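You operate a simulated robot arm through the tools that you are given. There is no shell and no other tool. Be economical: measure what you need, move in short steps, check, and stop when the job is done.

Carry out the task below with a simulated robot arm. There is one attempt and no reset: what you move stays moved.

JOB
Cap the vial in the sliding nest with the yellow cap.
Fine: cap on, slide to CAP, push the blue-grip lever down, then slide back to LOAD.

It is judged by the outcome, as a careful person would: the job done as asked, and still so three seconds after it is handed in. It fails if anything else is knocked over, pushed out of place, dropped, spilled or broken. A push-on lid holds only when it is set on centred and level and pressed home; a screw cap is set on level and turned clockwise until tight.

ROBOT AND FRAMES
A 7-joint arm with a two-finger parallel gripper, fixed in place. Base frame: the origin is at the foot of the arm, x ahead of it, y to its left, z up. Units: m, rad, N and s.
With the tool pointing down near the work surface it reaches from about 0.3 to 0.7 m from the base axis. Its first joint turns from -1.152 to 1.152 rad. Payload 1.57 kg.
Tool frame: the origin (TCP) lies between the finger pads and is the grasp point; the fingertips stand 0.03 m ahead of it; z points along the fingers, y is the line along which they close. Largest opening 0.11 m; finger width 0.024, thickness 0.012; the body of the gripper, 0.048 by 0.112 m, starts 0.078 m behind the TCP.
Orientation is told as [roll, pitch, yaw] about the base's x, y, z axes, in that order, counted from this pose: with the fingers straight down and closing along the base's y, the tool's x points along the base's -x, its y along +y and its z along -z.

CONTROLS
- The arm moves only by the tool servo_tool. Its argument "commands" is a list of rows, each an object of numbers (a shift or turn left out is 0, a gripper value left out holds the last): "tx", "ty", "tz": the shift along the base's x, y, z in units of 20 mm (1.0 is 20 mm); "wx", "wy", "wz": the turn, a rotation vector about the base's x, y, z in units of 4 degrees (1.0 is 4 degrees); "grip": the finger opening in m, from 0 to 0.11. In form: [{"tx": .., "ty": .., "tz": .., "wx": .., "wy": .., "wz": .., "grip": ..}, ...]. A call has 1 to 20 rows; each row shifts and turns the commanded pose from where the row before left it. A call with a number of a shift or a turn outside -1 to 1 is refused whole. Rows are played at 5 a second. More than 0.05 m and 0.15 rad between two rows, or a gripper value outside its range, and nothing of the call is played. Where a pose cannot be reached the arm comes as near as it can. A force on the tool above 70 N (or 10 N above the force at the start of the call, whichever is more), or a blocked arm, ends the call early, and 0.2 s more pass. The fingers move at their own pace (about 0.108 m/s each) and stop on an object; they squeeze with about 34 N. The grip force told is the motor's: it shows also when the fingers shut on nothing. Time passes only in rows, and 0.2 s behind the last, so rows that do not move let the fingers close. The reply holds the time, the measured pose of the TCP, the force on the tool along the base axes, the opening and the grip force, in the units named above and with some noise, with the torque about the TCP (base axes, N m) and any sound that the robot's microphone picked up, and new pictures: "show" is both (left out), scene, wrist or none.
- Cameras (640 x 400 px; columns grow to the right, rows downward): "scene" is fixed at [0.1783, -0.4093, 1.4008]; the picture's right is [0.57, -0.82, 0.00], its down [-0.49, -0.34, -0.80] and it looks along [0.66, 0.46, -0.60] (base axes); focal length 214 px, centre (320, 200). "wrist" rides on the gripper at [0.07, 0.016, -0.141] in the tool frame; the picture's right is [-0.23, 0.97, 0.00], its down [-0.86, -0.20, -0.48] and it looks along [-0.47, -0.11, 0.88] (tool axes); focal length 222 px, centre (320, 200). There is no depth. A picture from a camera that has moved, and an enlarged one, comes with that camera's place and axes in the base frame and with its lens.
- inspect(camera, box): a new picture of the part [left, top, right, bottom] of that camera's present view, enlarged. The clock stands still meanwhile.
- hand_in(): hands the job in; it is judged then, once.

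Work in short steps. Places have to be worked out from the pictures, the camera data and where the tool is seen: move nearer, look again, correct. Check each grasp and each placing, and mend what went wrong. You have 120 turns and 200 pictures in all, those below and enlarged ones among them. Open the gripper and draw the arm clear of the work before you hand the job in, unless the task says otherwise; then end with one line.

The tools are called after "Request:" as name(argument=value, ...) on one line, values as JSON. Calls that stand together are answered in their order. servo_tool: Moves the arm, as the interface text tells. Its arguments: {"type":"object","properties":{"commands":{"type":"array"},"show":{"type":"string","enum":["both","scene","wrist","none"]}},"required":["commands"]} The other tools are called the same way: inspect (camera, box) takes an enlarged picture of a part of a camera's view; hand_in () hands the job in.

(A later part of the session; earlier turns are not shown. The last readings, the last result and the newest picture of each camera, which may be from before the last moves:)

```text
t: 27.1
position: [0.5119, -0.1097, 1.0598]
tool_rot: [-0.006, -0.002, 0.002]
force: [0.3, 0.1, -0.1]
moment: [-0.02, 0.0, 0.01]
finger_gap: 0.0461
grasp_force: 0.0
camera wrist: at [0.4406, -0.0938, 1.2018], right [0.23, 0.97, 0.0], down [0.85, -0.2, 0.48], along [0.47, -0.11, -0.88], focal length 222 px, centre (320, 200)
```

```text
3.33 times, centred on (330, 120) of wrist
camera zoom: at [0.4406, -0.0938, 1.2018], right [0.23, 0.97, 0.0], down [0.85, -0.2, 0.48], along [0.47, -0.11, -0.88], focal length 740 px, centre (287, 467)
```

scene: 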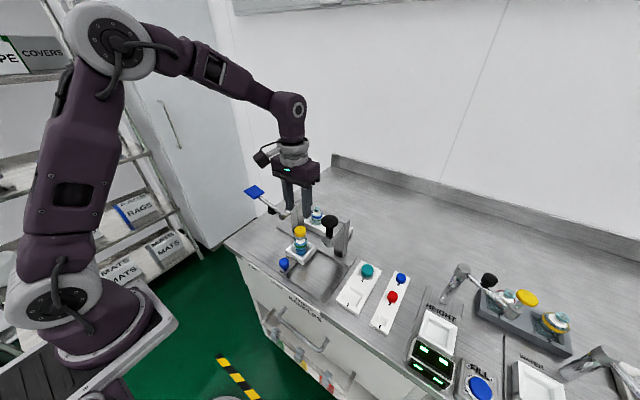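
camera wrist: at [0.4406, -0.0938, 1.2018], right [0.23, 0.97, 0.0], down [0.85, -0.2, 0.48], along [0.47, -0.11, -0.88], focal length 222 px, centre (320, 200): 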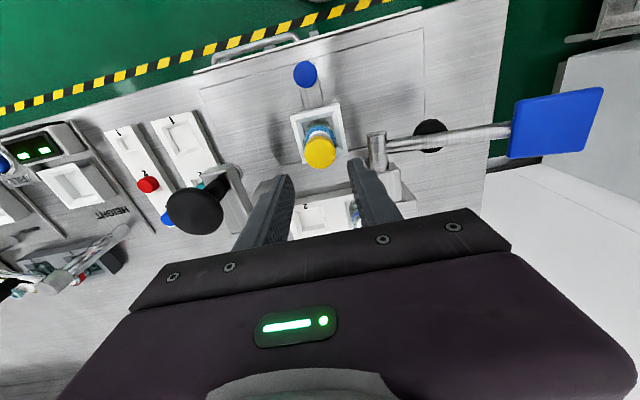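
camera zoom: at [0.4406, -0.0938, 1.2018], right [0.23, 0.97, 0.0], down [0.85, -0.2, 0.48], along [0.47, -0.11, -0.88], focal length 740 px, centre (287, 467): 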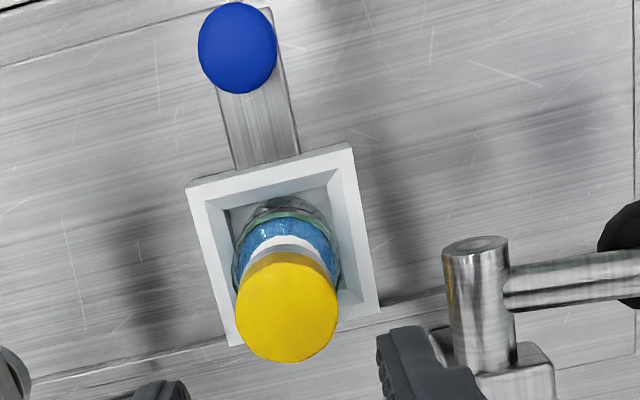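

Cap sits level and centred. Knob ≈ (0.434,-0.1095), ~27 mm wide; retreating over it and descending to look.

Request:
servo_tool(commands=[{"tx": -1}, {"tx": -1}, {"tx": -1}, {"tx": -0.9, "grip": 0.065}, {"tz": -1}, {"tz": -1}, {"tz": -1}, {"tz": -1}, {"tz": -0.5}, {}])

Request:
inspect(camera="wrist", box=[240, 100, 400, 220])

Request:
inspect(camera="scene", box=[250, 210, 330, 270])

```text
t: 29.3
position: [0.4351, -0.11, 0.9687]
tool_rot: [-0.004, -0.003, 0.001]
force: [0.3, 0.3, 0.2]
moment: [0.03, -0.01, 0.02]
finger_gap: 0.0647
grasp_force: 0.0
camera wrist: at [0.3633, -0.0937, 1.1109], right [0.23, 0.97, 0.0], down [0.85, -0.2, 0.48], along [0.47, -0.11, -0.88], focal length 222 px, centre (320, 200)
```

scene: 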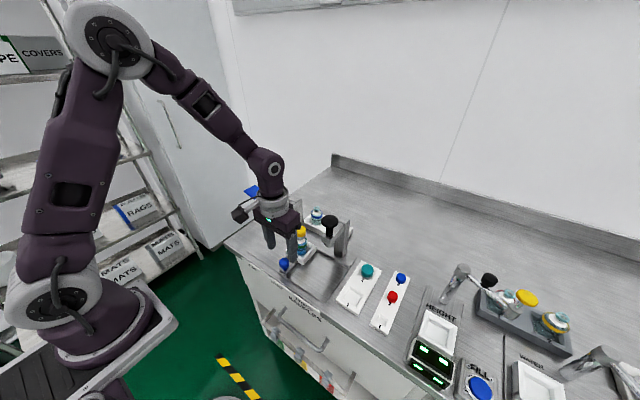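
wrist: 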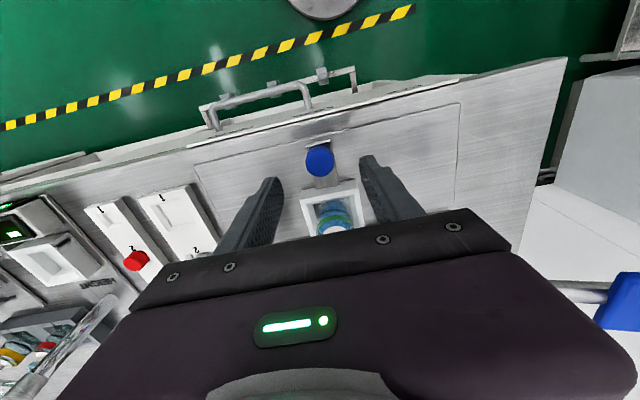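

```text
3.33 times, centred on (320, 160) of wrist
camera zoom: at [0.3633, -0.0937, 1.1109], right [0.23, 0.97, 0.0], down [0.85, -0.2, 0.48], along [0.47, -0.11, -0.88], focal length 740 px, centre (320, 333)
```

zoom: 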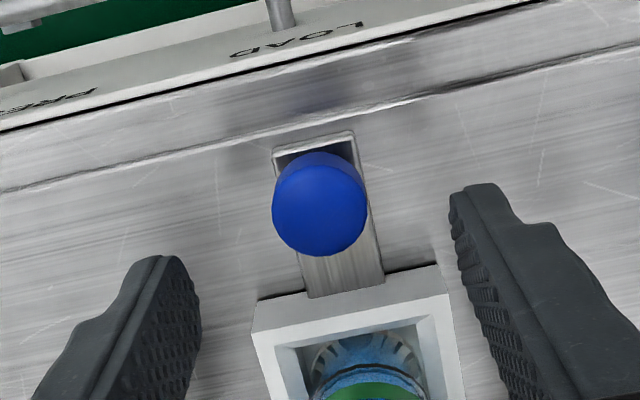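

```text
6.67 times, centred on (290, 240) of scene
camera zoom: at [0.1783, -0.4093, 1.4008], right [0.57, -0.82, 0.0], down [-0.49, -0.34, -0.8], along [0.66, 0.46, -0.6], focal length 1430 px, centre (520, -67)
```

zoom: 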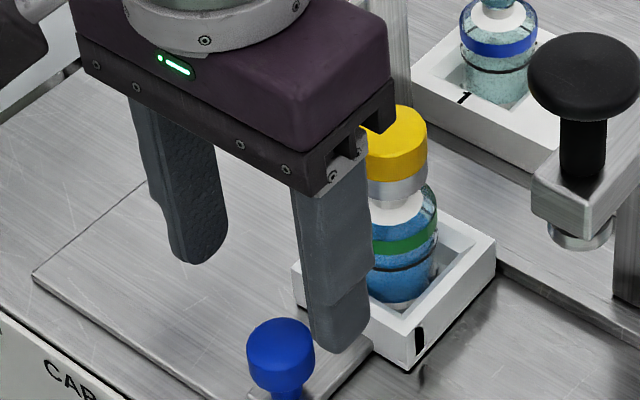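

Knob top ≈ (0.430,-0.109,0.916). Shifting x by -4 mm, descending to 0.913 and closing on it.

Request:
servo_tool(commands=[{"tx": -0.2, "tz": -0.9}, {"tz": -0.9}, {"tz": -0.95}, {}, {"grip": 0.02}, {}, {}, {}])

Request:
inspect(camera="wrist", box=[240, 100, 400, 220])

```text
t: 31.1
position: [0.4328, -0.1109, 0.9158]
tool_rot: [-0.005, -0.002, 0.001]
force: [-0.6, 1.2, -13.4]
moment: [0.2, -0.33, -0.03]
finger_gap: 0.0274
grasp_force: 37.7
camera wrist: at [0.361, -0.0943, 1.0569], right [0.23, 0.97, 0.0], down [0.85, -0.2, 0.48], along [0.47, -0.11, -0.88], focal length 222 px, centre (320, 200)
```

scene: 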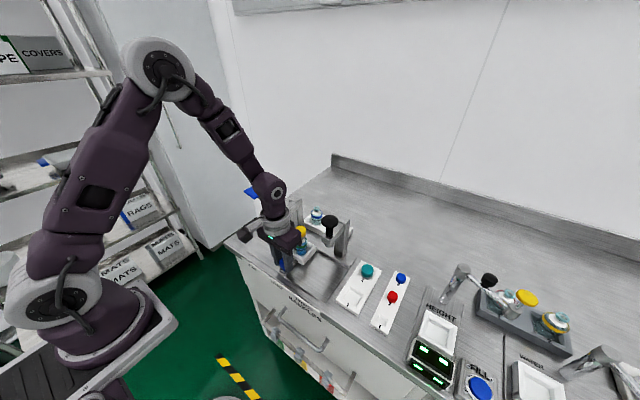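
wrist: 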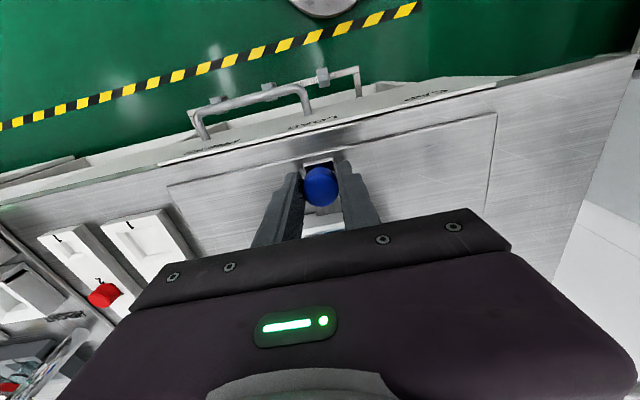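

```text
3.33 times, centred on (320, 160) of wrist
camera zoom: at [0.361, -0.0943, 1.0569], right [0.23, 0.97, 0.0], down [0.85, -0.2, 0.48], along [0.47, -0.11, -0.88], focal length 740 px, centre (320, 333)
```

zoom: 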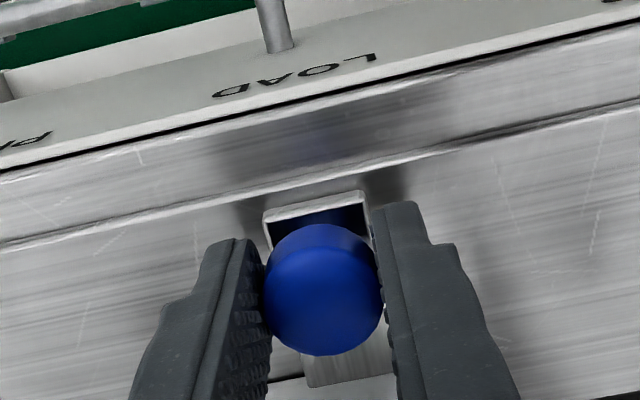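

Knob held (27 mm). Sliding gently +y by 50 mm first, then checking clearance between cap and crimp head.

Request:
servo_tool(commands=[{"tz": -0.08}, {"ty": 0.2}, {"ty": 0.4}, {"ty": 0.5}, {"ty": 0.5}, {"ty": 0.5}, {"ty": 0.4}, {}])

Request:
inspect(camera="scene", box=[240, 180, 340, 255])

```text
t: 32.9
position: [0.4335, -0.0601, 0.9139]
tool_rot: [-0.006, -0.007, 0.002]
force: [22.4, -0.7, -7.3]
moment: [0.14, -0.69, -0.06]
finger_gap: 0.0274
grasp_force: 37.8
camera wrist: at [0.3604, -0.0436, 1.0551], right [0.23, 0.97, 0.0], down [0.85, -0.2, 0.49], along [0.47, -0.11, -0.87], focal length 222 px, centre (320, 200)
```

scene: 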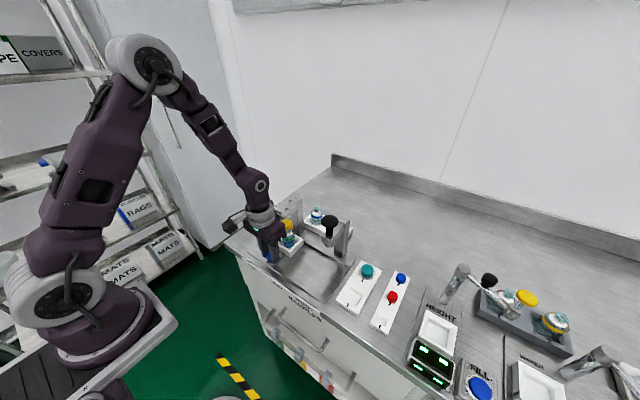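
wrist: 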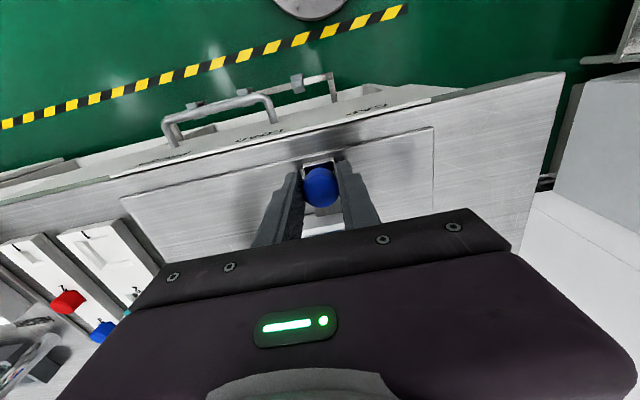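

```text
5.33 times, centred on (290, 218) of scene
camera zoom: at [0.1789, -0.4093, 1.4007], right [0.57, -0.82, 0.0], down [-0.49, -0.34, -0.8], along [0.66, 0.46, -0.6], focal length 1144 px, centre (480, 107)
```

zoom: 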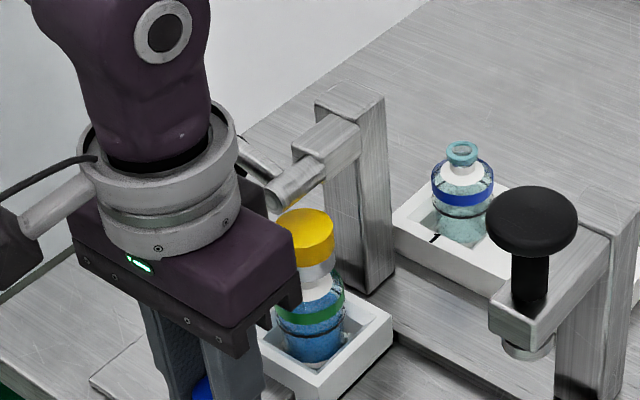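

Sliding smoothly; side force of 22 N in x is just guide constraint, so I ease x +2 mm and continue 30 mm.

Request:
servo_tool(commands=[{"tx": 0.1}, {"ty": 0.3}, {"ty": 0.4}, {"ty": 0.4}, {"ty": 0.4}, {}])

Request:
inspect(camera="scene", box=[240, 180, 340, 255])

```text
t: 34.3
position: [0.4319, -0.0309, 0.9131]
tool_rot: [-0.005, -0.005, 0.001]
force: [12.0, -1.0, 14.0]
moment: [0.1, 0.02, 0.0]
finger_gap: 0.0273
grasp_force: 37.7
camera wrist: at [0.3605, -0.0139, 1.0552], right [0.23, 0.97, 0.0], down [0.85, -0.2, 0.48], along [0.47, -0.11, -0.88], focal length 222 px, centre (320, 200)
```

scene: 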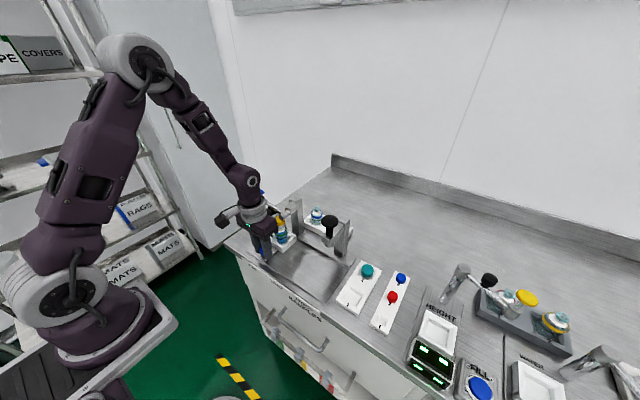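
wrist: 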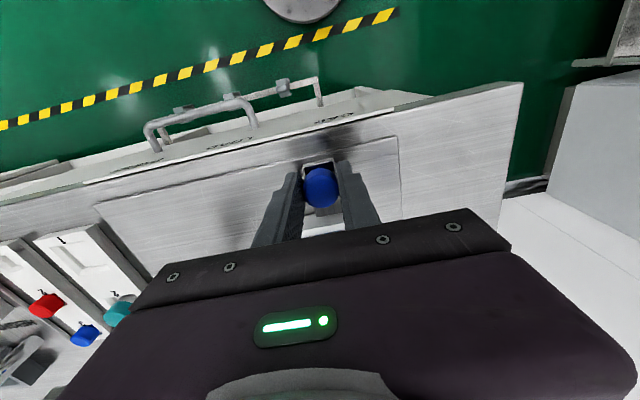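

```text
5.33 times, centred on (290, 218) of scene
camera zoom: at [0.1784, -0.4093, 1.4008], right [0.57, -0.82, 0.0], down [-0.49, -0.34, -0.8], along [0.66, 0.46, -0.6], focal length 1144 px, centre (480, 107)
```

zoom: 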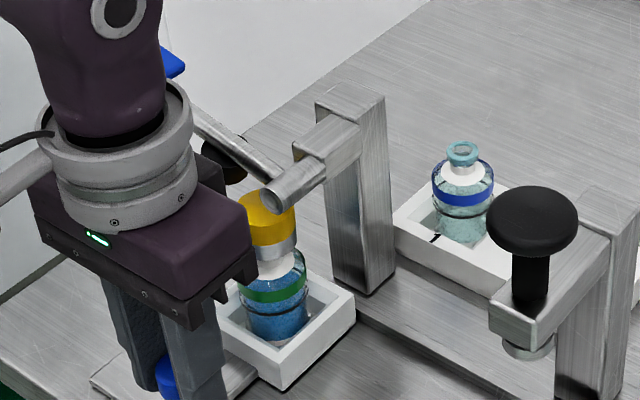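

Cap passed under the pivot upright, no y resistance. Continuing in 8 mm steps towards the CAP stop, watching Fy.

Request:
servo_tool(commands=[{"tz": 0.05, "tx": 0.05}, {"ty": 0.4}, {"ty": 0.4}, {}], show="none")

Request:
inspect(camera="scene", box=[240, 180, 320, 240])

```text
t: 35.3
position: [0.4319, -0.0134, 0.9153]
tool_rot: [-0.006, 0.004, 0.002]
force: [-8.1, 0.8, -29.4]
moment: [0.15, 0.28, 0.03]
finger_gap: 0.0275
grasp_force: 38.2
```

```text
6.67 times, centred on (280, 210) of scene
camera zoom: at [0.1785, -0.4093, 1.4008], right [0.57, -0.82, 0.0], down [-0.49, -0.34, -0.8], along [0.66, 0.46, -0.6], focal length 1430 px, centre (587, 133)
```

zoom: 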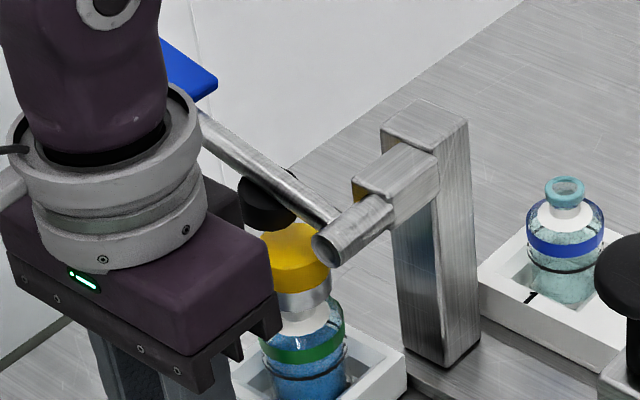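

Head is slightly further in +y. Easing z and continuing in small steps.

Request:
servo_tool(commands=[{"tz": -0.07}, {"ty": 0.25}, {"ty": 0.25}, {}], show="none")

Request:
inspect(camera="scene", box=[240, 180, 320, 240])

Request:
inspect(camera="wrist", box=[220, 80, 420, 220])

```text
t: 36.3
position: [0.4332, -0.0101, 0.9131]
tool_rot: [-0.011, -0.003, -0.006]
force: [-18.4, -56.5, 24.5]
moment: [-0.69, 0.27, -0.3]
finger_gap: 0.0276
grasp_force: 38.2
```

```text
6.67 times, centred on (280, 210) of scene
camera zoom: at [0.1774, -0.4107, 1.4005], right [0.57, -0.82, 0.0], down [-0.49, -0.34, -0.8], along [0.66, 0.46, -0.59], focal length 1430 px, centre (587, 133)
```

zoom: 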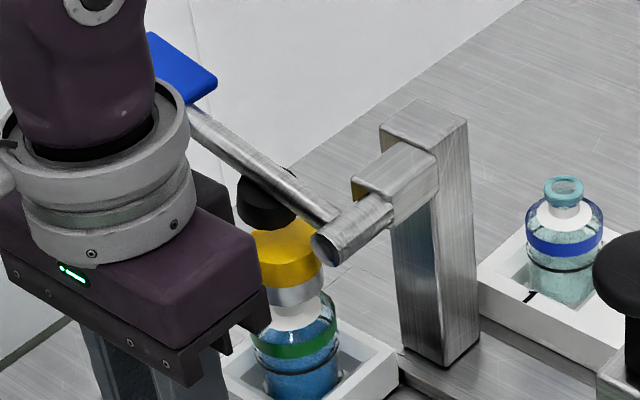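

```text
2.86 times, centred on (320, 150) of wrist
camera zoom: at [0.3615, 0.0084, 1.0547], right [0.23, 0.97, -0.01], down [0.85, -0.2, 0.48], along [0.47, -0.12, -0.88], focal length 635 px, centre (320, 343)
```

zoom: 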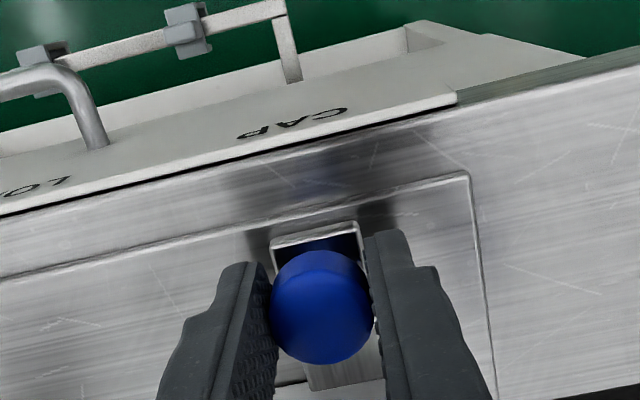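

End stop reached (Fy −56 N) at y≈−0.010, 100 mm from LOAD, knob lined up with the CAP label. Relieving the load, then releasing and rising.

Request:
servo_tool(commands=[{"ty": -0.3, "tz": 0.04}, {}], show="none")

```text
t: 36.9
position: [0.4338, -0.0095, 0.9131]
tool_rot: [-0.005, -0.003, 0.002]
force: [-14.9, -20.0, -17.4]
moment: [-0.03, -0.44, -0.23]
finger_gap: 0.0276
grasp_force: 37.8
```

Opening and rising straight up, then looking.

Request:
servo_tool(commands=[{"grip": 0.035}, {"grip": 0.06}, {}, {"tz": 1}, {"tz": 1}, {"tz": 1, "tx": -1}, {"tz": 1, "tx": -1}, {"tz": 1, "tx": -1}, {"tz": 1, "tx": -1}, {"tz": 1}, {"tz": 1}, {"tz": 1}])

Request:
inspect(camera="scene", box=[240, 180, 320, 240])

Request:
inspect(camera="wrist", box=[240, 100, 440, 240])

```text
t: 39.5
position: [0.354, -0.0133, 1.0954]
tool_rot: [-0.006, -0.005, 0.0]
force: [0.4, -0.1, 0.4]
moment: [-0.01, -0.02, -0.03]
finger_gap: 0.0598
grasp_force: 0.0
camera wrist: at [0.2826, 0.0036, 1.2366], right [0.23, 0.97, -0.01], down [0.85, -0.2, 0.48], along [0.47, -0.11, -0.88], focal length 222 px, centre (320, 200)
```

scene: 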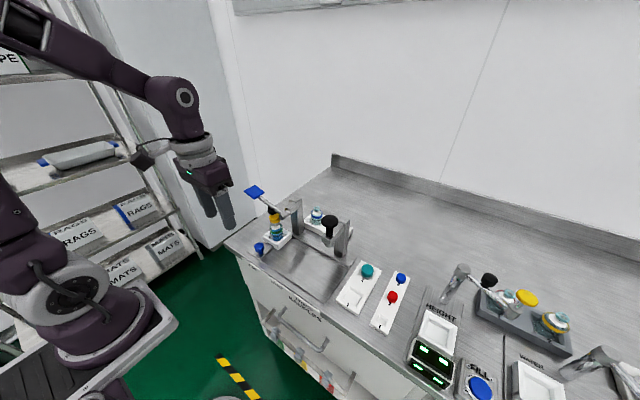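
wrist: 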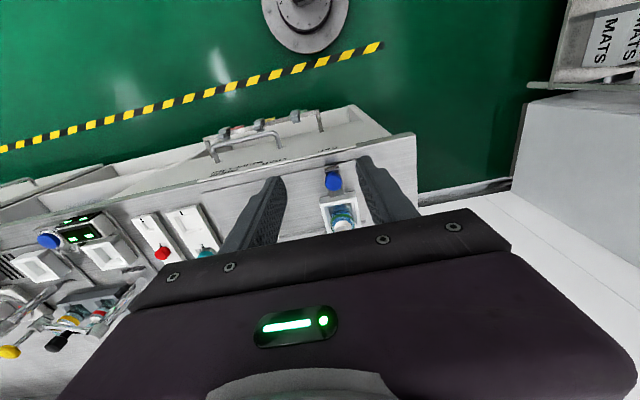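

```text
6.67 times, centred on (280, 210) of scene
camera zoom: at [0.1782, -0.4093, 1.4008], right [0.57, -0.82, 0.0], down [-0.49, -0.34, -0.8], along [0.66, 0.46, -0.6], focal length 1430 px, centre (587, 133)
```

zoom: 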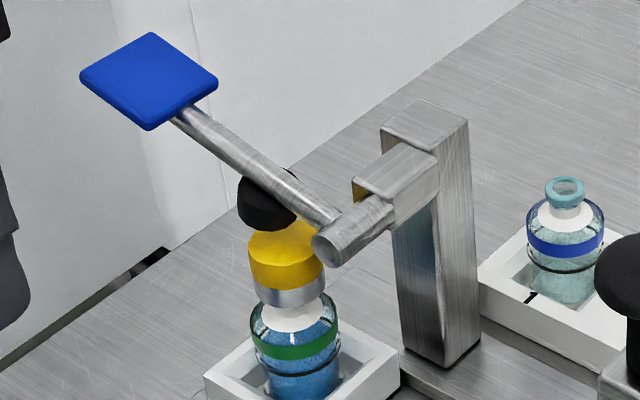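

```text
2.86 times, centred on (340, 170) of wrist
camera zoom: at [0.2826, 0.0036, 1.2366], right [0.23, 0.97, -0.01], down [0.85, -0.2, 0.48], along [0.47, -0.11, -0.88], focal length 635 px, centre (263, 286)
```

zoom: 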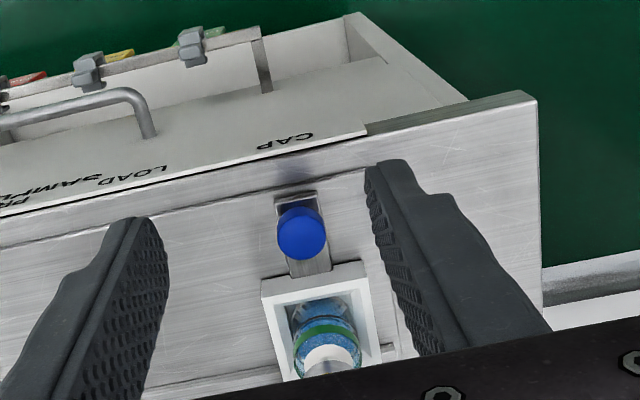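

Everything upright, head right over the cap. Closing the fingers and moving over the blue paddle (≈0.510, 0.060, 1.035), tips ~30 mm above.

Request:
servo_tool(commands=[{"grip": 0.0, "ty": 1, "tz": 0.5}, {"ty": 1, "tz": 0.5}, {"ty": 1}, {"ty": 0.6, "tx": 1}, {"tx": 1}, {"tx": 1}, {"tx": 1}, {"tx": 1}, {"tx": 1}, {"tx": 1}, {"tx": 0.8}, {}])

Request:
inspect(camera="scene", box=[220, 160, 320, 235])

Request:
inspect(camera="wrist", box=[200, 80, 400, 220])

```text
t: 42.1
position: [0.509, 0.0616, 1.1138]
tool_rot: [-0.007, -0.004, 0.0]
force: [-0.5, 0.1, -0.2]
moment: [0.01, 0.02, -0.01]
finger_gap: 0.0
grasp_force: 21.5
camera wrist: at [0.4375, 0.078, 1.2556], right [0.23, 0.97, 0.0], down [0.85, -0.2, 0.48], along [0.47, -0.11, -0.88], focal length 222 px, centre (320, 200)
```

scene: 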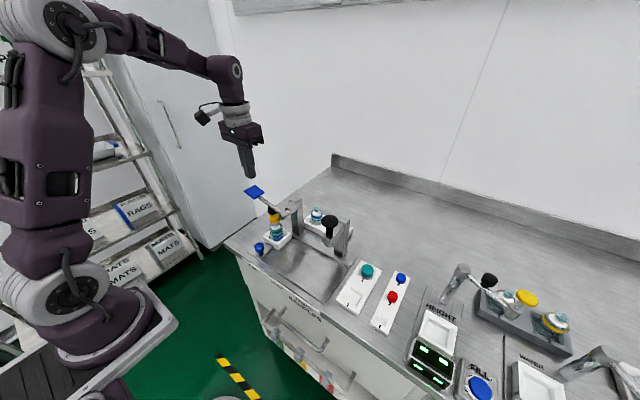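
wrist: 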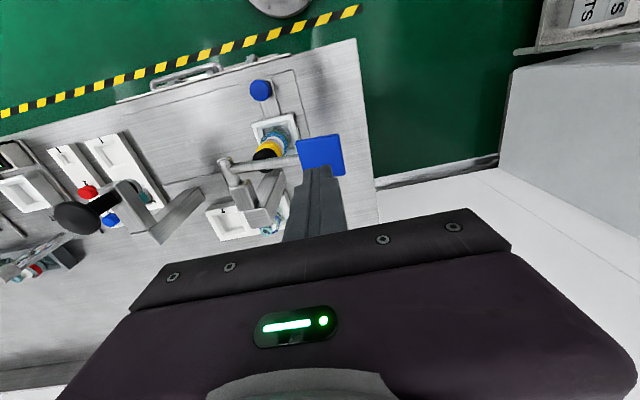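

```text
5.33 times, centred on (270, 198) of scene
camera zoom: at [0.1783, -0.4093, 1.4008], right [0.57, -0.82, 0.0], down [-0.49, -0.34, -0.8], along [0.66, 0.46, -0.6], focal length 1144 px, centre (587, 213)
```

zoom: 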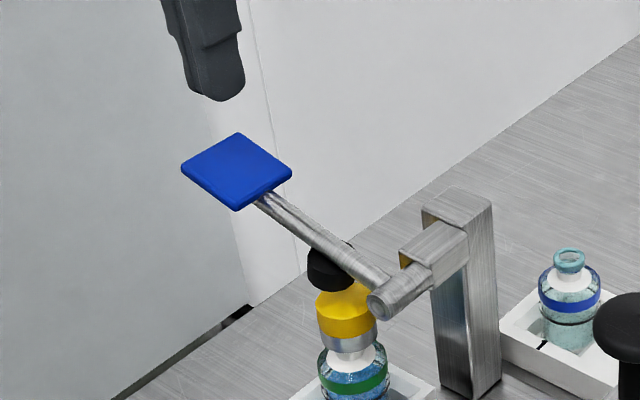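

```text
2.86 times, centred on (300, 150) of wrist
camera zoom: at [0.4375, 0.078, 1.2556], right [0.23, 0.97, 0.0], down [0.85, -0.2, 0.48], along [0.47, -0.11, -0.88], focal length 635 px, centre (377, 343)
```

zoom: 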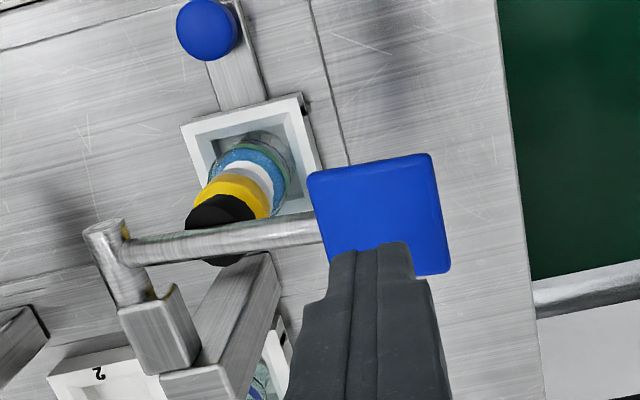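

Fingers are over the paddle centre. Descending to contact in steps and watching force.

Request:
servo_tool(commands=[{"tz": -0.8}, {"tz": -0.8}, {"tz": -0.5}, {"tz": -0.3}, {}], show="none")

Request:
inspect(camera="scene", box=[220, 165, 320, 240])

```text
t: 43.3
position: [0.5088, 0.0616, 1.0656]
tool_rot: [-0.007, -0.003, 0.001]
force: [-0.1, 0.6, 0.7]
moment: [0.04, 0.03, -0.02]
finger_gap: 0.0001
grasp_force: 21.2
```

```text
5.33 times, centred on (270, 202) of scene
camera zoom: at [0.1782, -0.4092, 1.4008], right [0.57, -0.82, 0.0], down [-0.49, -0.34, -0.8], along [0.66, 0.46, -0.6], focal length 1144 px, centre (587, 187)
```

zoom: 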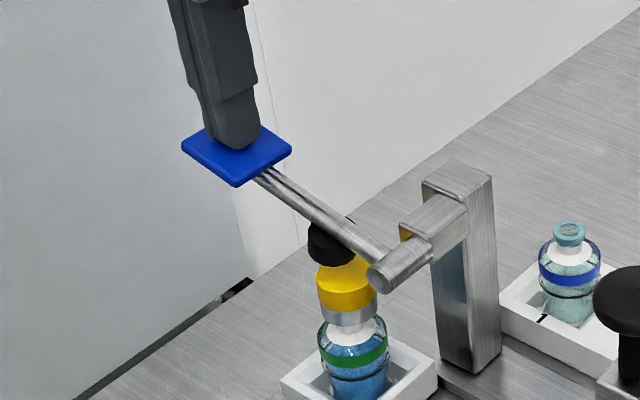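

Just about at the paddle. Pushing down in 6 mm steps.

Request:
servo_tool(commands=[{"tz": -0.3}, {"tz": -0.3}, {"tz": -0.3}, {"tz": -0.3}, {}], show="none")

Request:
inspect(camera="scene", box=[220, 165, 320, 240])

```text
t: 44.5
position: [0.5106, 0.061, 1.0407]
tool_rot: [-0.005, -0.004, 0.001]
force: [-1.6, 1.4, 0.5]
moment: [0.03, -0.01, -0.02]
finger_gap: 0.0
grasp_force: 21.2
```

```text
5.33 times, centred on (270, 202) of scene
camera zoom: at [0.1782, -0.4092, 1.4008], right [0.57, -0.82, 0.0], down [-0.49, -0.34, -0.8], along [0.66, 0.46, -0.6], focal length 1144 px, centre (587, 187)
```

zoom: 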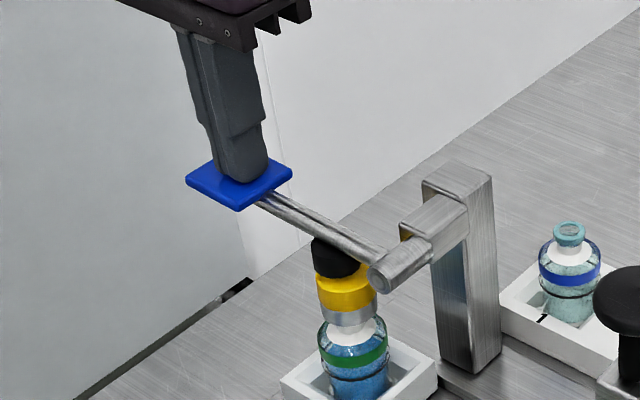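

Lever is following; the head is nearly on the cap. Pushing on in 3–4 mm steps.

Request:
servo_tool(commands=[{"tz": -0.2}, {"tz": -0.2}, {"tz": -0.2}, {}], show="none")

Request:
inspect(camera="scene", box=[220, 165, 320, 240])

```text
t: 45.5
position: [0.5104, 0.0597, 1.0292]
tool_rot: [-0.006, -0.002, 0.002]
force: [0.1, 1.4, 1.9]
moment: [0.03, 0.0, 0.02]
finger_gap: 0.0
grasp_force: 21.4
```

```text
5.33 times, centred on (270, 202) of scene
camera zoom: at [0.1782, -0.4092, 1.4008], right [0.57, -0.82, 0.0], down [-0.49, -0.34, -0.8], along [0.66, 0.46, -0.6], focal length 1144 px, centre (587, 187)
```

zoom: 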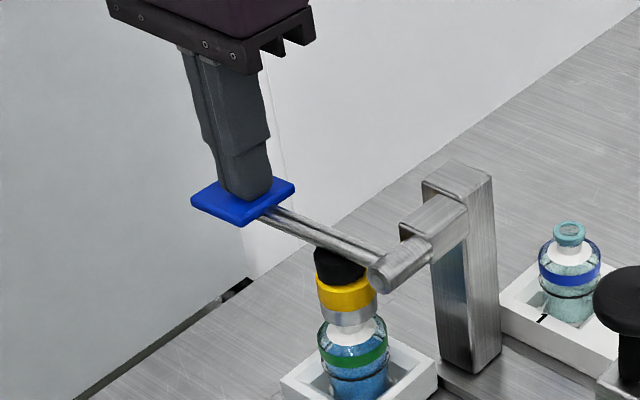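

Head about to meet the cap. Continuing.

Request:
servo_tool(commands=[{"tz": -0.15}, {"tz": -0.15}, {"tz": -0.15}, {}], show="none")

Request:
inspect(camera="scene", box=[240, 180, 320, 240])

```text
t: 46.5
position: [0.5103, 0.0614, 1.0222]
tool_rot: [-0.005, -0.004, 0.004]
force: [-2.8, 0.9, 23.4]
moment: [-0.22, 0.2, -0.07]
finger_gap: 0.0
grasp_force: 21.1
```

```text
6.67 times, centred on (280, 210) of scene
camera zoom: at [0.1778, -0.4093, 1.4009], right [0.57, -0.82, 0.0], down [-0.49, -0.34, -0.8], along [0.66, 0.46, -0.59], focal length 1430 px, centre (587, 133)
```

zoom: 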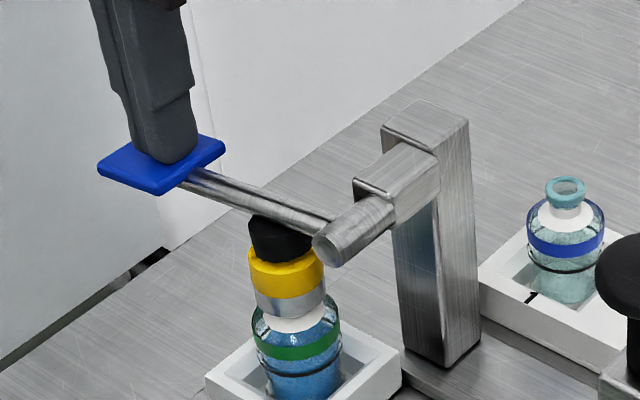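

Contact, 23 N. Pressing further in small steps, listening for the crimp.

Request:
servo_tool(commands=[{"tz": -0.1}, {"tz": -0.1}, {}], show="none")

```text
t: 47.1
position: [0.5099, 0.0605, 1.0206]
tool_rot: [-0.009, -0.01, 0.003]
force: [-12.2, 0.8, 31.2]
moment: [-0.3, 0.53, -0.12]
finger_gap: 0.0
grasp_force: 21.2
stopped in row 3: the force on the tool passed its limit at 75 N (the readings are from after the stop); the commanded pose is now the measured one
```

Peaked at 75 N and the move was cut. Checking what happened at the cap.

Request:
inspect(camera="scene", box=[260, 205, 300, 235])

Request:
inspect(camera="wrist", box=[180, 80, 380, 220])

```text
13.33 times, centred on (280, 220) of scene
camera zoom: at [0.1774, -0.4093, 1.401], right [0.57, -0.82, 0.0], down [-0.49, -0.34, -0.8], along [0.66, 0.46, -0.59], focal length 2860 px, centre (853, -67)
```

zoom: 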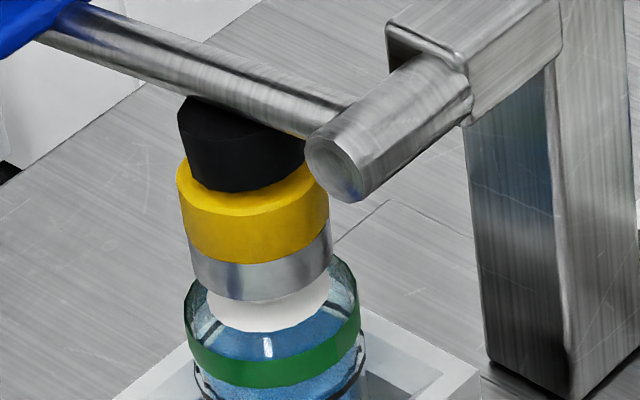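

```text
2.86 times, centred on (280, 150) of wrist
camera zoom: at [0.4376, 0.0773, 1.1626], right [0.23, 0.97, 0.0], down [0.85, -0.2, 0.49], along [0.48, -0.11, -0.87], focal length 635 px, centre (434, 343)
```

zoom: 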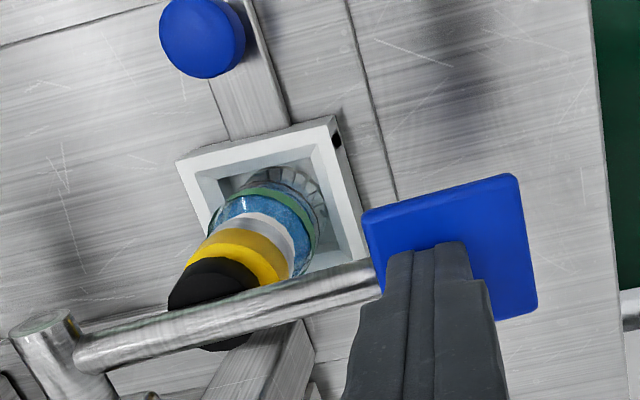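

No sound and the cap is level under the head. I'll press again more gradually and hold near 60 N.

Request:
servo_tool(commands=[{"tz": -0.05}, {"tz": -0.03}, {}, {}], show="none")

```text
t: 47.8
position: [0.5102, 0.0605, 1.0211]
tool_rot: [-0.005, -0.012, 0.003]
force: [-14.4, 1.9, 31.6]
moment: [-0.21, 0.61, -0.16]
finger_gap: 0.0
grasp_force: 20.8
stopped in row 3: the force on the tool passed its limit at 72 N (the readings are from after the stop); the commanded pose is now the measured one
```

It is a firm stop at ~72 N. To make sure, I'll lift, shift 13 mm out along the paddle for more leverage, and press again.

Request:
servo_tool(commands=[{"tz": 0.5}, {"ty": 0.65}, {}], show="none")

Request:
inspect(camera="scene", box=[240, 180, 320, 240])

```text
t: 48.6
position: [0.5118, 0.074, 1.0284]
tool_rot: [-0.005, -0.013, 0.003]
force: [0.5, -1.4, 0.7]
moment: [-0.05, 0.0, 0.0]
finger_gap: 0.0
grasp_force: 21.0
```

```text
6.67 times, centred on (280, 210) of scene
camera zoom: at [0.1782, -0.4093, 1.4008], right [0.57, -0.82, 0.0], down [-0.49, -0.34, -0.8], along [0.66, 0.46, -0.6], focal length 1430 px, centre (587, 133)
```

zoom: 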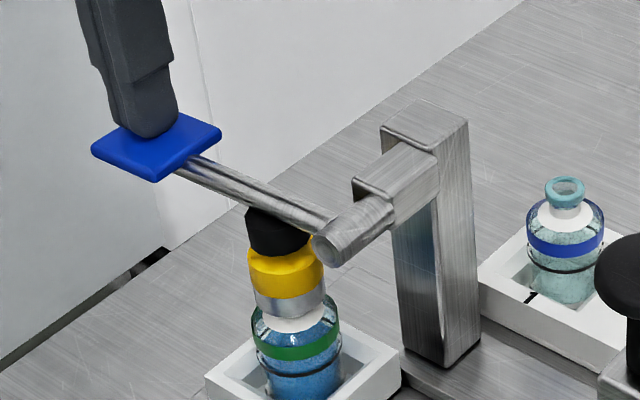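

Lever springs back with the finger. Pressing again here.

Request:
servo_tool(commands=[{"tz": -0.3}, {"tz": -0.15}, {"tz": -0.05}, {"tz": -0.05}, {"tz": -0.05}, {"tz": -0.04}, {"tz": -0.04}, {"tz": -0.04}, {"tz": -0.04}, {}, {}], show="none")

Request:
inspect(camera="scene", box=[260, 205, 300, 235])

```text
t: 50.4
position: [0.5125, 0.0753, 1.0203]
tool_rot: [-0.003, -0.019, 0.003]
force: [-13.8, 1.5, 32.2]
moment: [-0.31, 0.59, -0.19]
finger_gap: 0.0
grasp_force: 22.1
stopped in row 8: the force on the tool passed its limit at 72 N (the readings are from after the stop); the commanded pose is now the measured one
```

```text
13.33 times, centred on (280, 220) of scene
camera zoom: at [0.1773, -0.4093, 1.401], right [0.57, -0.82, 0.0], down [-0.49, -0.34, -0.8], along [0.66, 0.46, -0.59], focal length 2860 px, centre (853, -67)
```

zoom: 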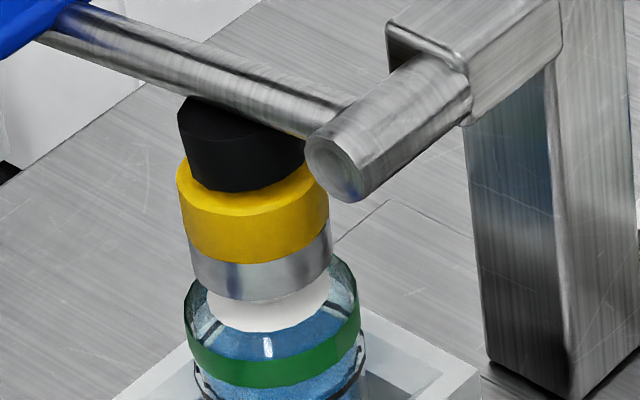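

Same firm bottom with ~72 N each time. Releasing the lever, levelling the tool, and checking the cap.

Request:
servo_tool(commands=[{"tz": 0.5}, {"tz": 1}, {"tz": 1, "wy": 0.25}, {"tz": 1}, {"tz": 1}, {"tz": 0.5, "tx": -1}, {"tx": -1}, {"tx": -1}, {"tx": -1}, {"tx": -1}, {"ty": -1}, {"ty": -1}])

Request:
inspect(camera="scene", box=[260, 205, 300, 235])

Request:
inspect(camera="scene", box=[230, 180, 330, 255])

```text
t: 53.0
position: [0.4125, 0.0341, 1.1178]
tool_rot: [-0.003, 0.0, 0.004]
force: [0.9, 0.4, 0.0]
moment: [0.02, 0.0, 0.03]
finger_gap: 0.0002
grasp_force: 21.3
camera wrist: at [0.3413, 0.0494, 1.2601], right [0.22, 0.97, 0.0], down [0.86, -0.2, 0.48], along [0.47, -0.11, -0.88], focal length 222 px, centre (320, 200)
```

scene: 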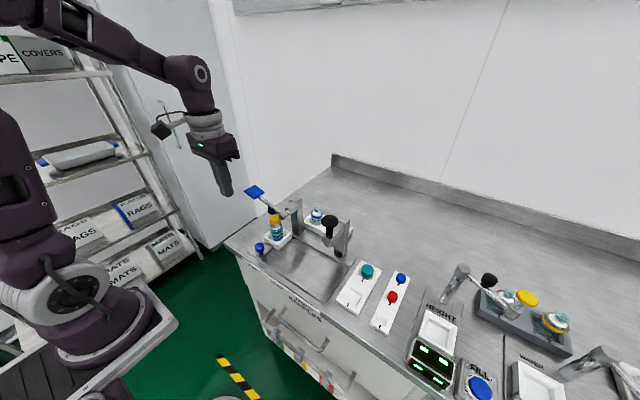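
wrist: 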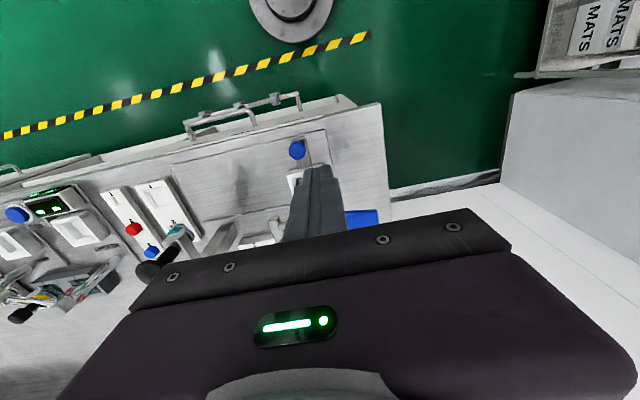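

```text
13.33 times, centred on (280, 220) of scene
camera zoom: at [0.1783, -0.4092, 1.4008], right [0.57, -0.82, 0.0], down [-0.49, -0.34, -0.8], along [0.66, 0.46, -0.6], focal length 2860 px, centre (853, -67)
```

zoom: 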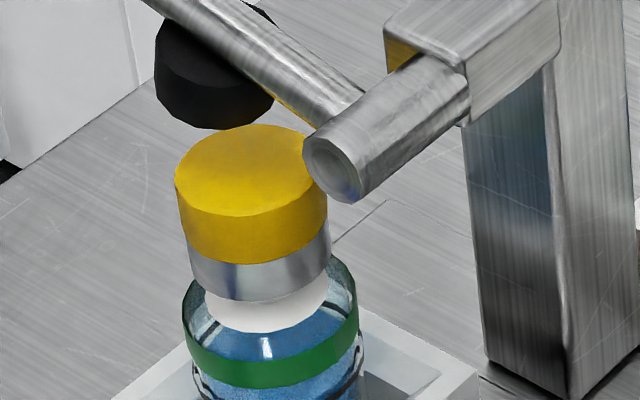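

```text
5.33 times, centred on (280, 218) of scene
camera zoom: at [0.1783, -0.4092, 1.4008], right [0.57, -0.82, 0.0], down [-0.49, -0.34, -0.8], along [0.66, 0.46, -0.6], focal length 1144 px, centre (533, 107)
```

zoom: 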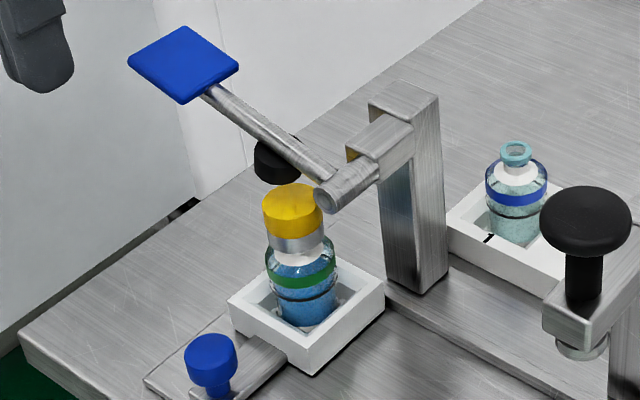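

Lever sprung back up, cap sits level and tight to the vial neck. Going back to the knob at (0.433,-0.010).

Request:
servo_tool(commands=[{"ty": -1, "grip": 0.065}, {"ty": -1}, {"ty": -0.22, "tx": 1}, {"tz": -1}, {"tz": -1}, {"tz": -1}, {"tz": -1}, {"tz": -1}, {"tz": -1}, {"tz": -1}, {"tz": -1}, {}])

Request:
inspect(camera="wrist", box=[240, 100, 400, 220])

```text
t: 55.6
position: [0.4329, -0.0105, 0.9558]
tool_rot: [-0.004, 0.0, 0.001]
force: [-0.1, -0.1, -0.4]
moment: [0.04, 0.03, 0.0]
finger_gap: 0.065
grasp_force: 0.1
camera wrist: at [0.3613, 0.0057, 1.0988], right [0.22, 0.97, 0.0], down [0.86, -0.2, 0.48], along [0.47, -0.11, -0.88], focal length 222 px, centre (320, 200)
```

scene: 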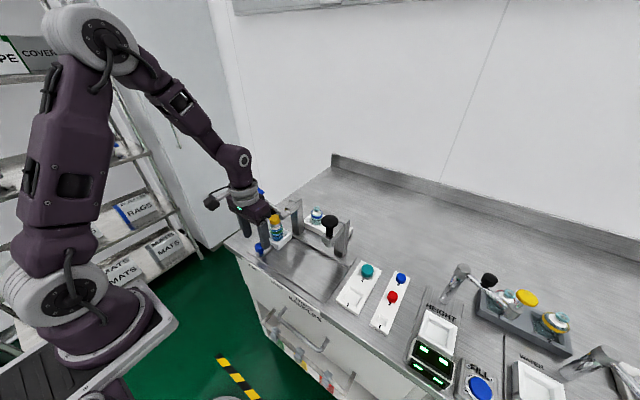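
wrist: 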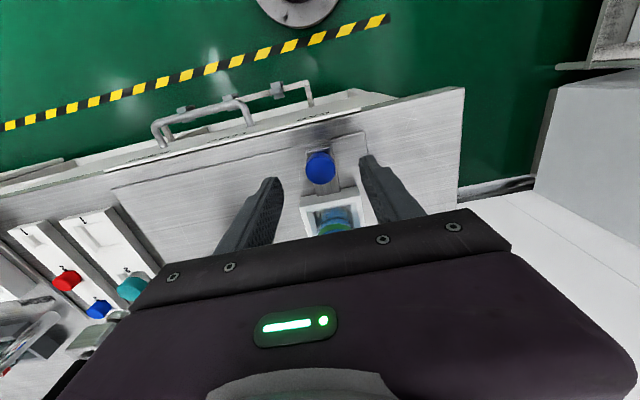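

```text
3.33 times, centred on (320, 160) of wrist
camera zoom: at [0.3613, 0.0057, 1.0988], right [0.22, 0.97, 0.0], down [0.86, -0.2, 0.48], along [0.47, -0.11, -0.88], focal length 740 px, centre (320, 333)
```

zoom: 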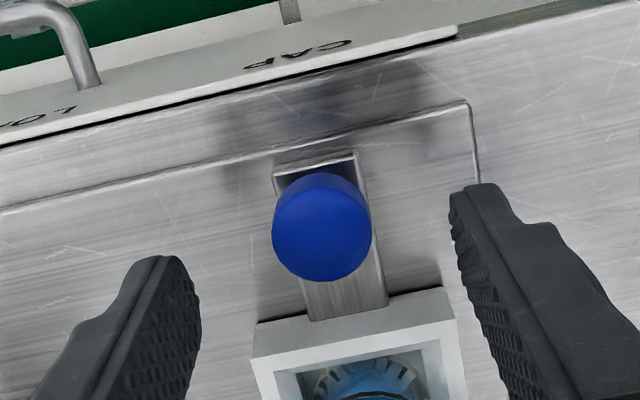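

Knob is centred between the fingers. Descending to 0.914 and closing.

Request:
servo_tool(commands=[{"tz": -1}, {"tz": -1, "tx": -0.05}, {"tz": -0.05}, {"grip": 0.02}, {}, {}, {}], show="none")

```text
t: 57.2
position: [0.4314, -0.0109, 0.917]
tool_rot: [-0.002, 0.0, 0.003]
force: [1.2, -3.4, -12.5]
moment: [0.1, -0.47, -0.01]
finger_gap: 0.0275
grasp_force: 38.1
```

Knob held. Sliding back −50 mm first.

Request:
servo_tool(commands=[{"tz": -0.06}, {"ty": -0.2}, {"ty": -0.4}, {"ty": -0.5}, {"ty": -0.5}, {"ty": -0.5}, {"ty": -0.4}, {}], show="none")

Request:
inspect(camera="scene", box=[240, 180, 340, 255])

```text
t: 59.0
position: [0.4328, -0.0599, 0.9151]
tool_rot: [-0.005, 0.0, 0.003]
force: [4.2, 1.4, 8.5]
moment: [0.23, -0.09, -0.02]
finger_gap: 0.0276
grasp_force: 38.2
```

```text
5.33 times, centred on (290, 218) of scene
camera zoom: at [0.1782, -0.4092, 1.4008], right [0.57, -0.82, 0.0], down [-0.49, -0.34, -0.8], along [0.66, 0.46, -0.6], focal length 1144 px, centre (480, 107)
```

zoom: 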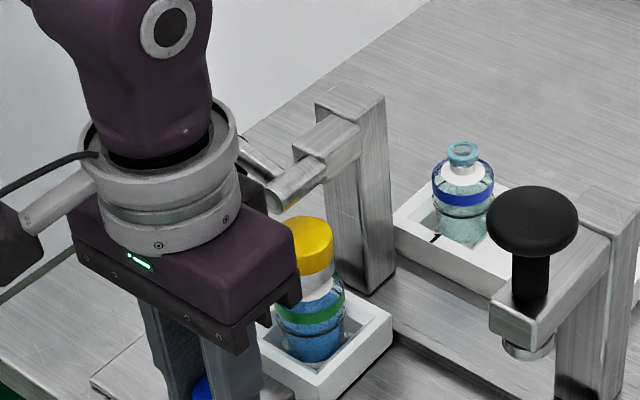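

Moves freely; the cap now sits lower on the neck than before, so the press took. Continuing −50 mm to LOAD.

Request:
servo_tool(commands=[{"ty": -0.3}, {"ty": -0.4}, {"ty": -0.5}, {"ty": -0.5}, {"ty": -0.4}, {"ty": -0.25}, {"ty": -0.18}, {}, {}], show="wrist")

Request:
inspect(camera="wrist", box=[240, 100, 400, 220])

```text
t: 61.0
position: [0.432, -0.1118, 0.9165]
tool_rot: [-0.006, 0.002, 0.002]
force: [4.1, 2.0, -9.6]
moment: [0.23, 0.52, 0.1]
finger_gap: 0.0273
grasp_force: 38.2
camera wrist: at [0.3606, -0.0949, 1.0579], right [0.22, 0.97, 0.0], down [0.86, -0.2, 0.48], along [0.47, -0.11, -0.88], focal length 222 px, centre (320, 200)
```

wrist: 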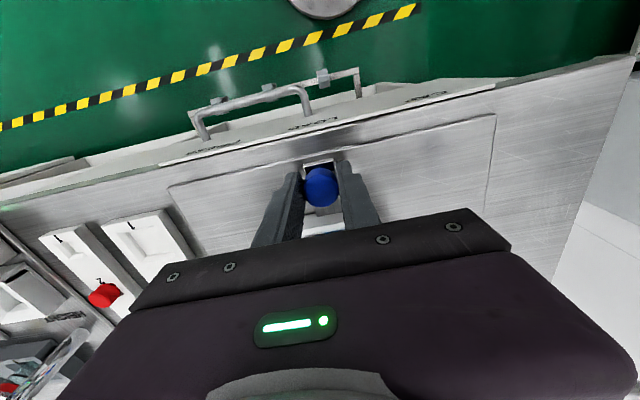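

```text
3.33 times, centred on (320, 160) of wrist
camera zoom: at [0.3606, -0.0949, 1.0579], right [0.22, 0.97, 0.0], down [0.86, -0.2, 0.48], along [0.47, -0.11, -0.88], focal length 740 px, centre (320, 333)
```

zoom: 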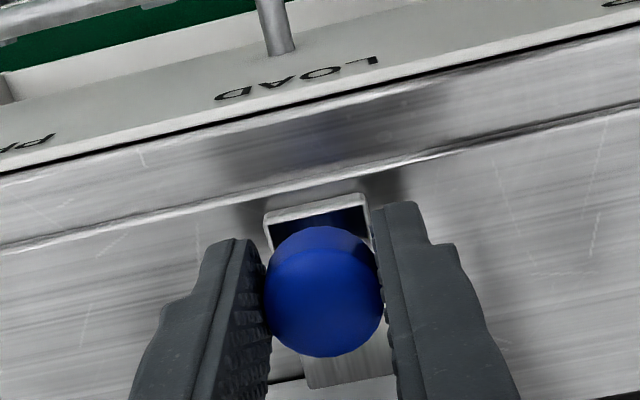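

Label alignment is within ~1 mm of the starting view; nudging +0.7 mm, then releasing and drawing up and back.

Request:
servo_tool(commands=[{"ty": 0.035}, {}, {"grip": 0.035}, {"grip": 0.06}, {}, {"tz": 1}, {"tz": 1}, {"tz": 1, "tx": -1}, {"tz": 1, "tx": -1}, {"tz": 1, "tx": -1}, {"tz": 1, "tx": -1}, {"tz": 1}, {"tz": 1}, {"tz": 1}, {"tz": 1}])

Request:
inspect(camera="scene", box=[280, 210, 320, 240])

Request:
inspect(camera="scene", box=[220, 170, 420, 320])

```text
t: 64.2
position: [0.3528, -0.1108, 1.1167]
tool_rot: [-0.003, -0.001, 0.002]
force: [-0.7, 0.2, -0.1]
moment: [0.01, -0.04, -0.02]
finger_gap: 0.0599
grasp_force: 0.1
camera wrist: at [0.2812, -0.0936, 1.2586], right [0.23, 0.97, 0.0], down [0.86, -0.2, 0.48], along [0.47, -0.11, -0.88], focal length 222 px, centre (320, 200)
```

scene: 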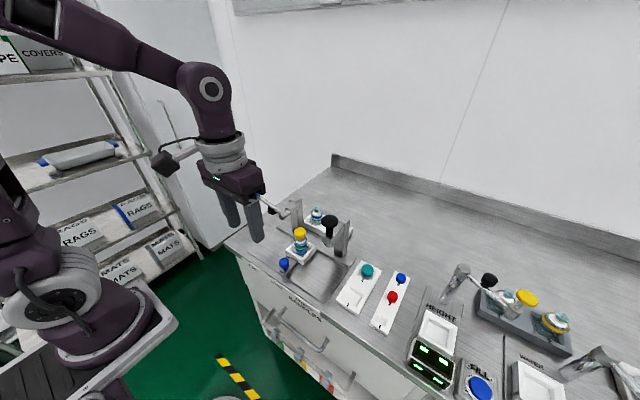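
wrist: 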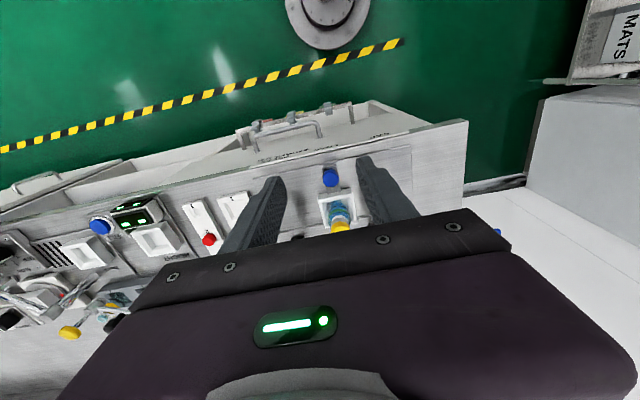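

```text
13.33 times, centred on (300, 225) of scene
camera zoom: at [0.1782, -0.4092, 1.4008], right [0.57, -0.82, 0.0], down [-0.49, -0.34, -0.8], along [0.66, 0.46, -0.6], focal length 2860 px, centre (587, -133)
```

zoom: 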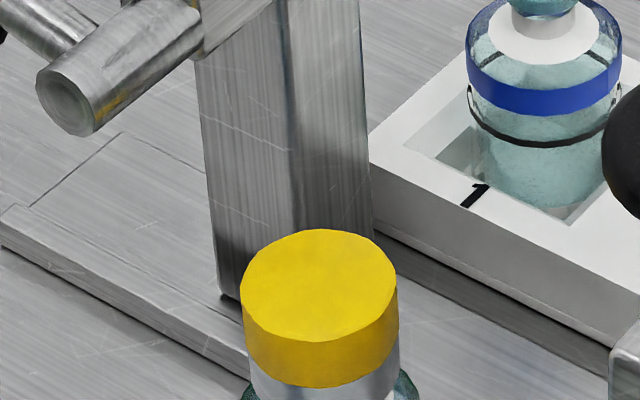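

```text
2.67 times, centred on (320, 245) of scene
camera zoom: at [0.1782, -0.4092, 1.4008], right [0.57, -0.82, 0.0], down [-0.49, -0.34, -0.8], along [0.66, 0.46, -0.6], focal length 572 px, centre (320, 80)
```

zoom: 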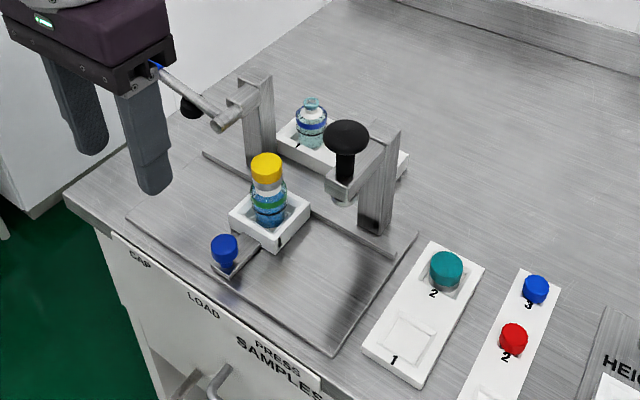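

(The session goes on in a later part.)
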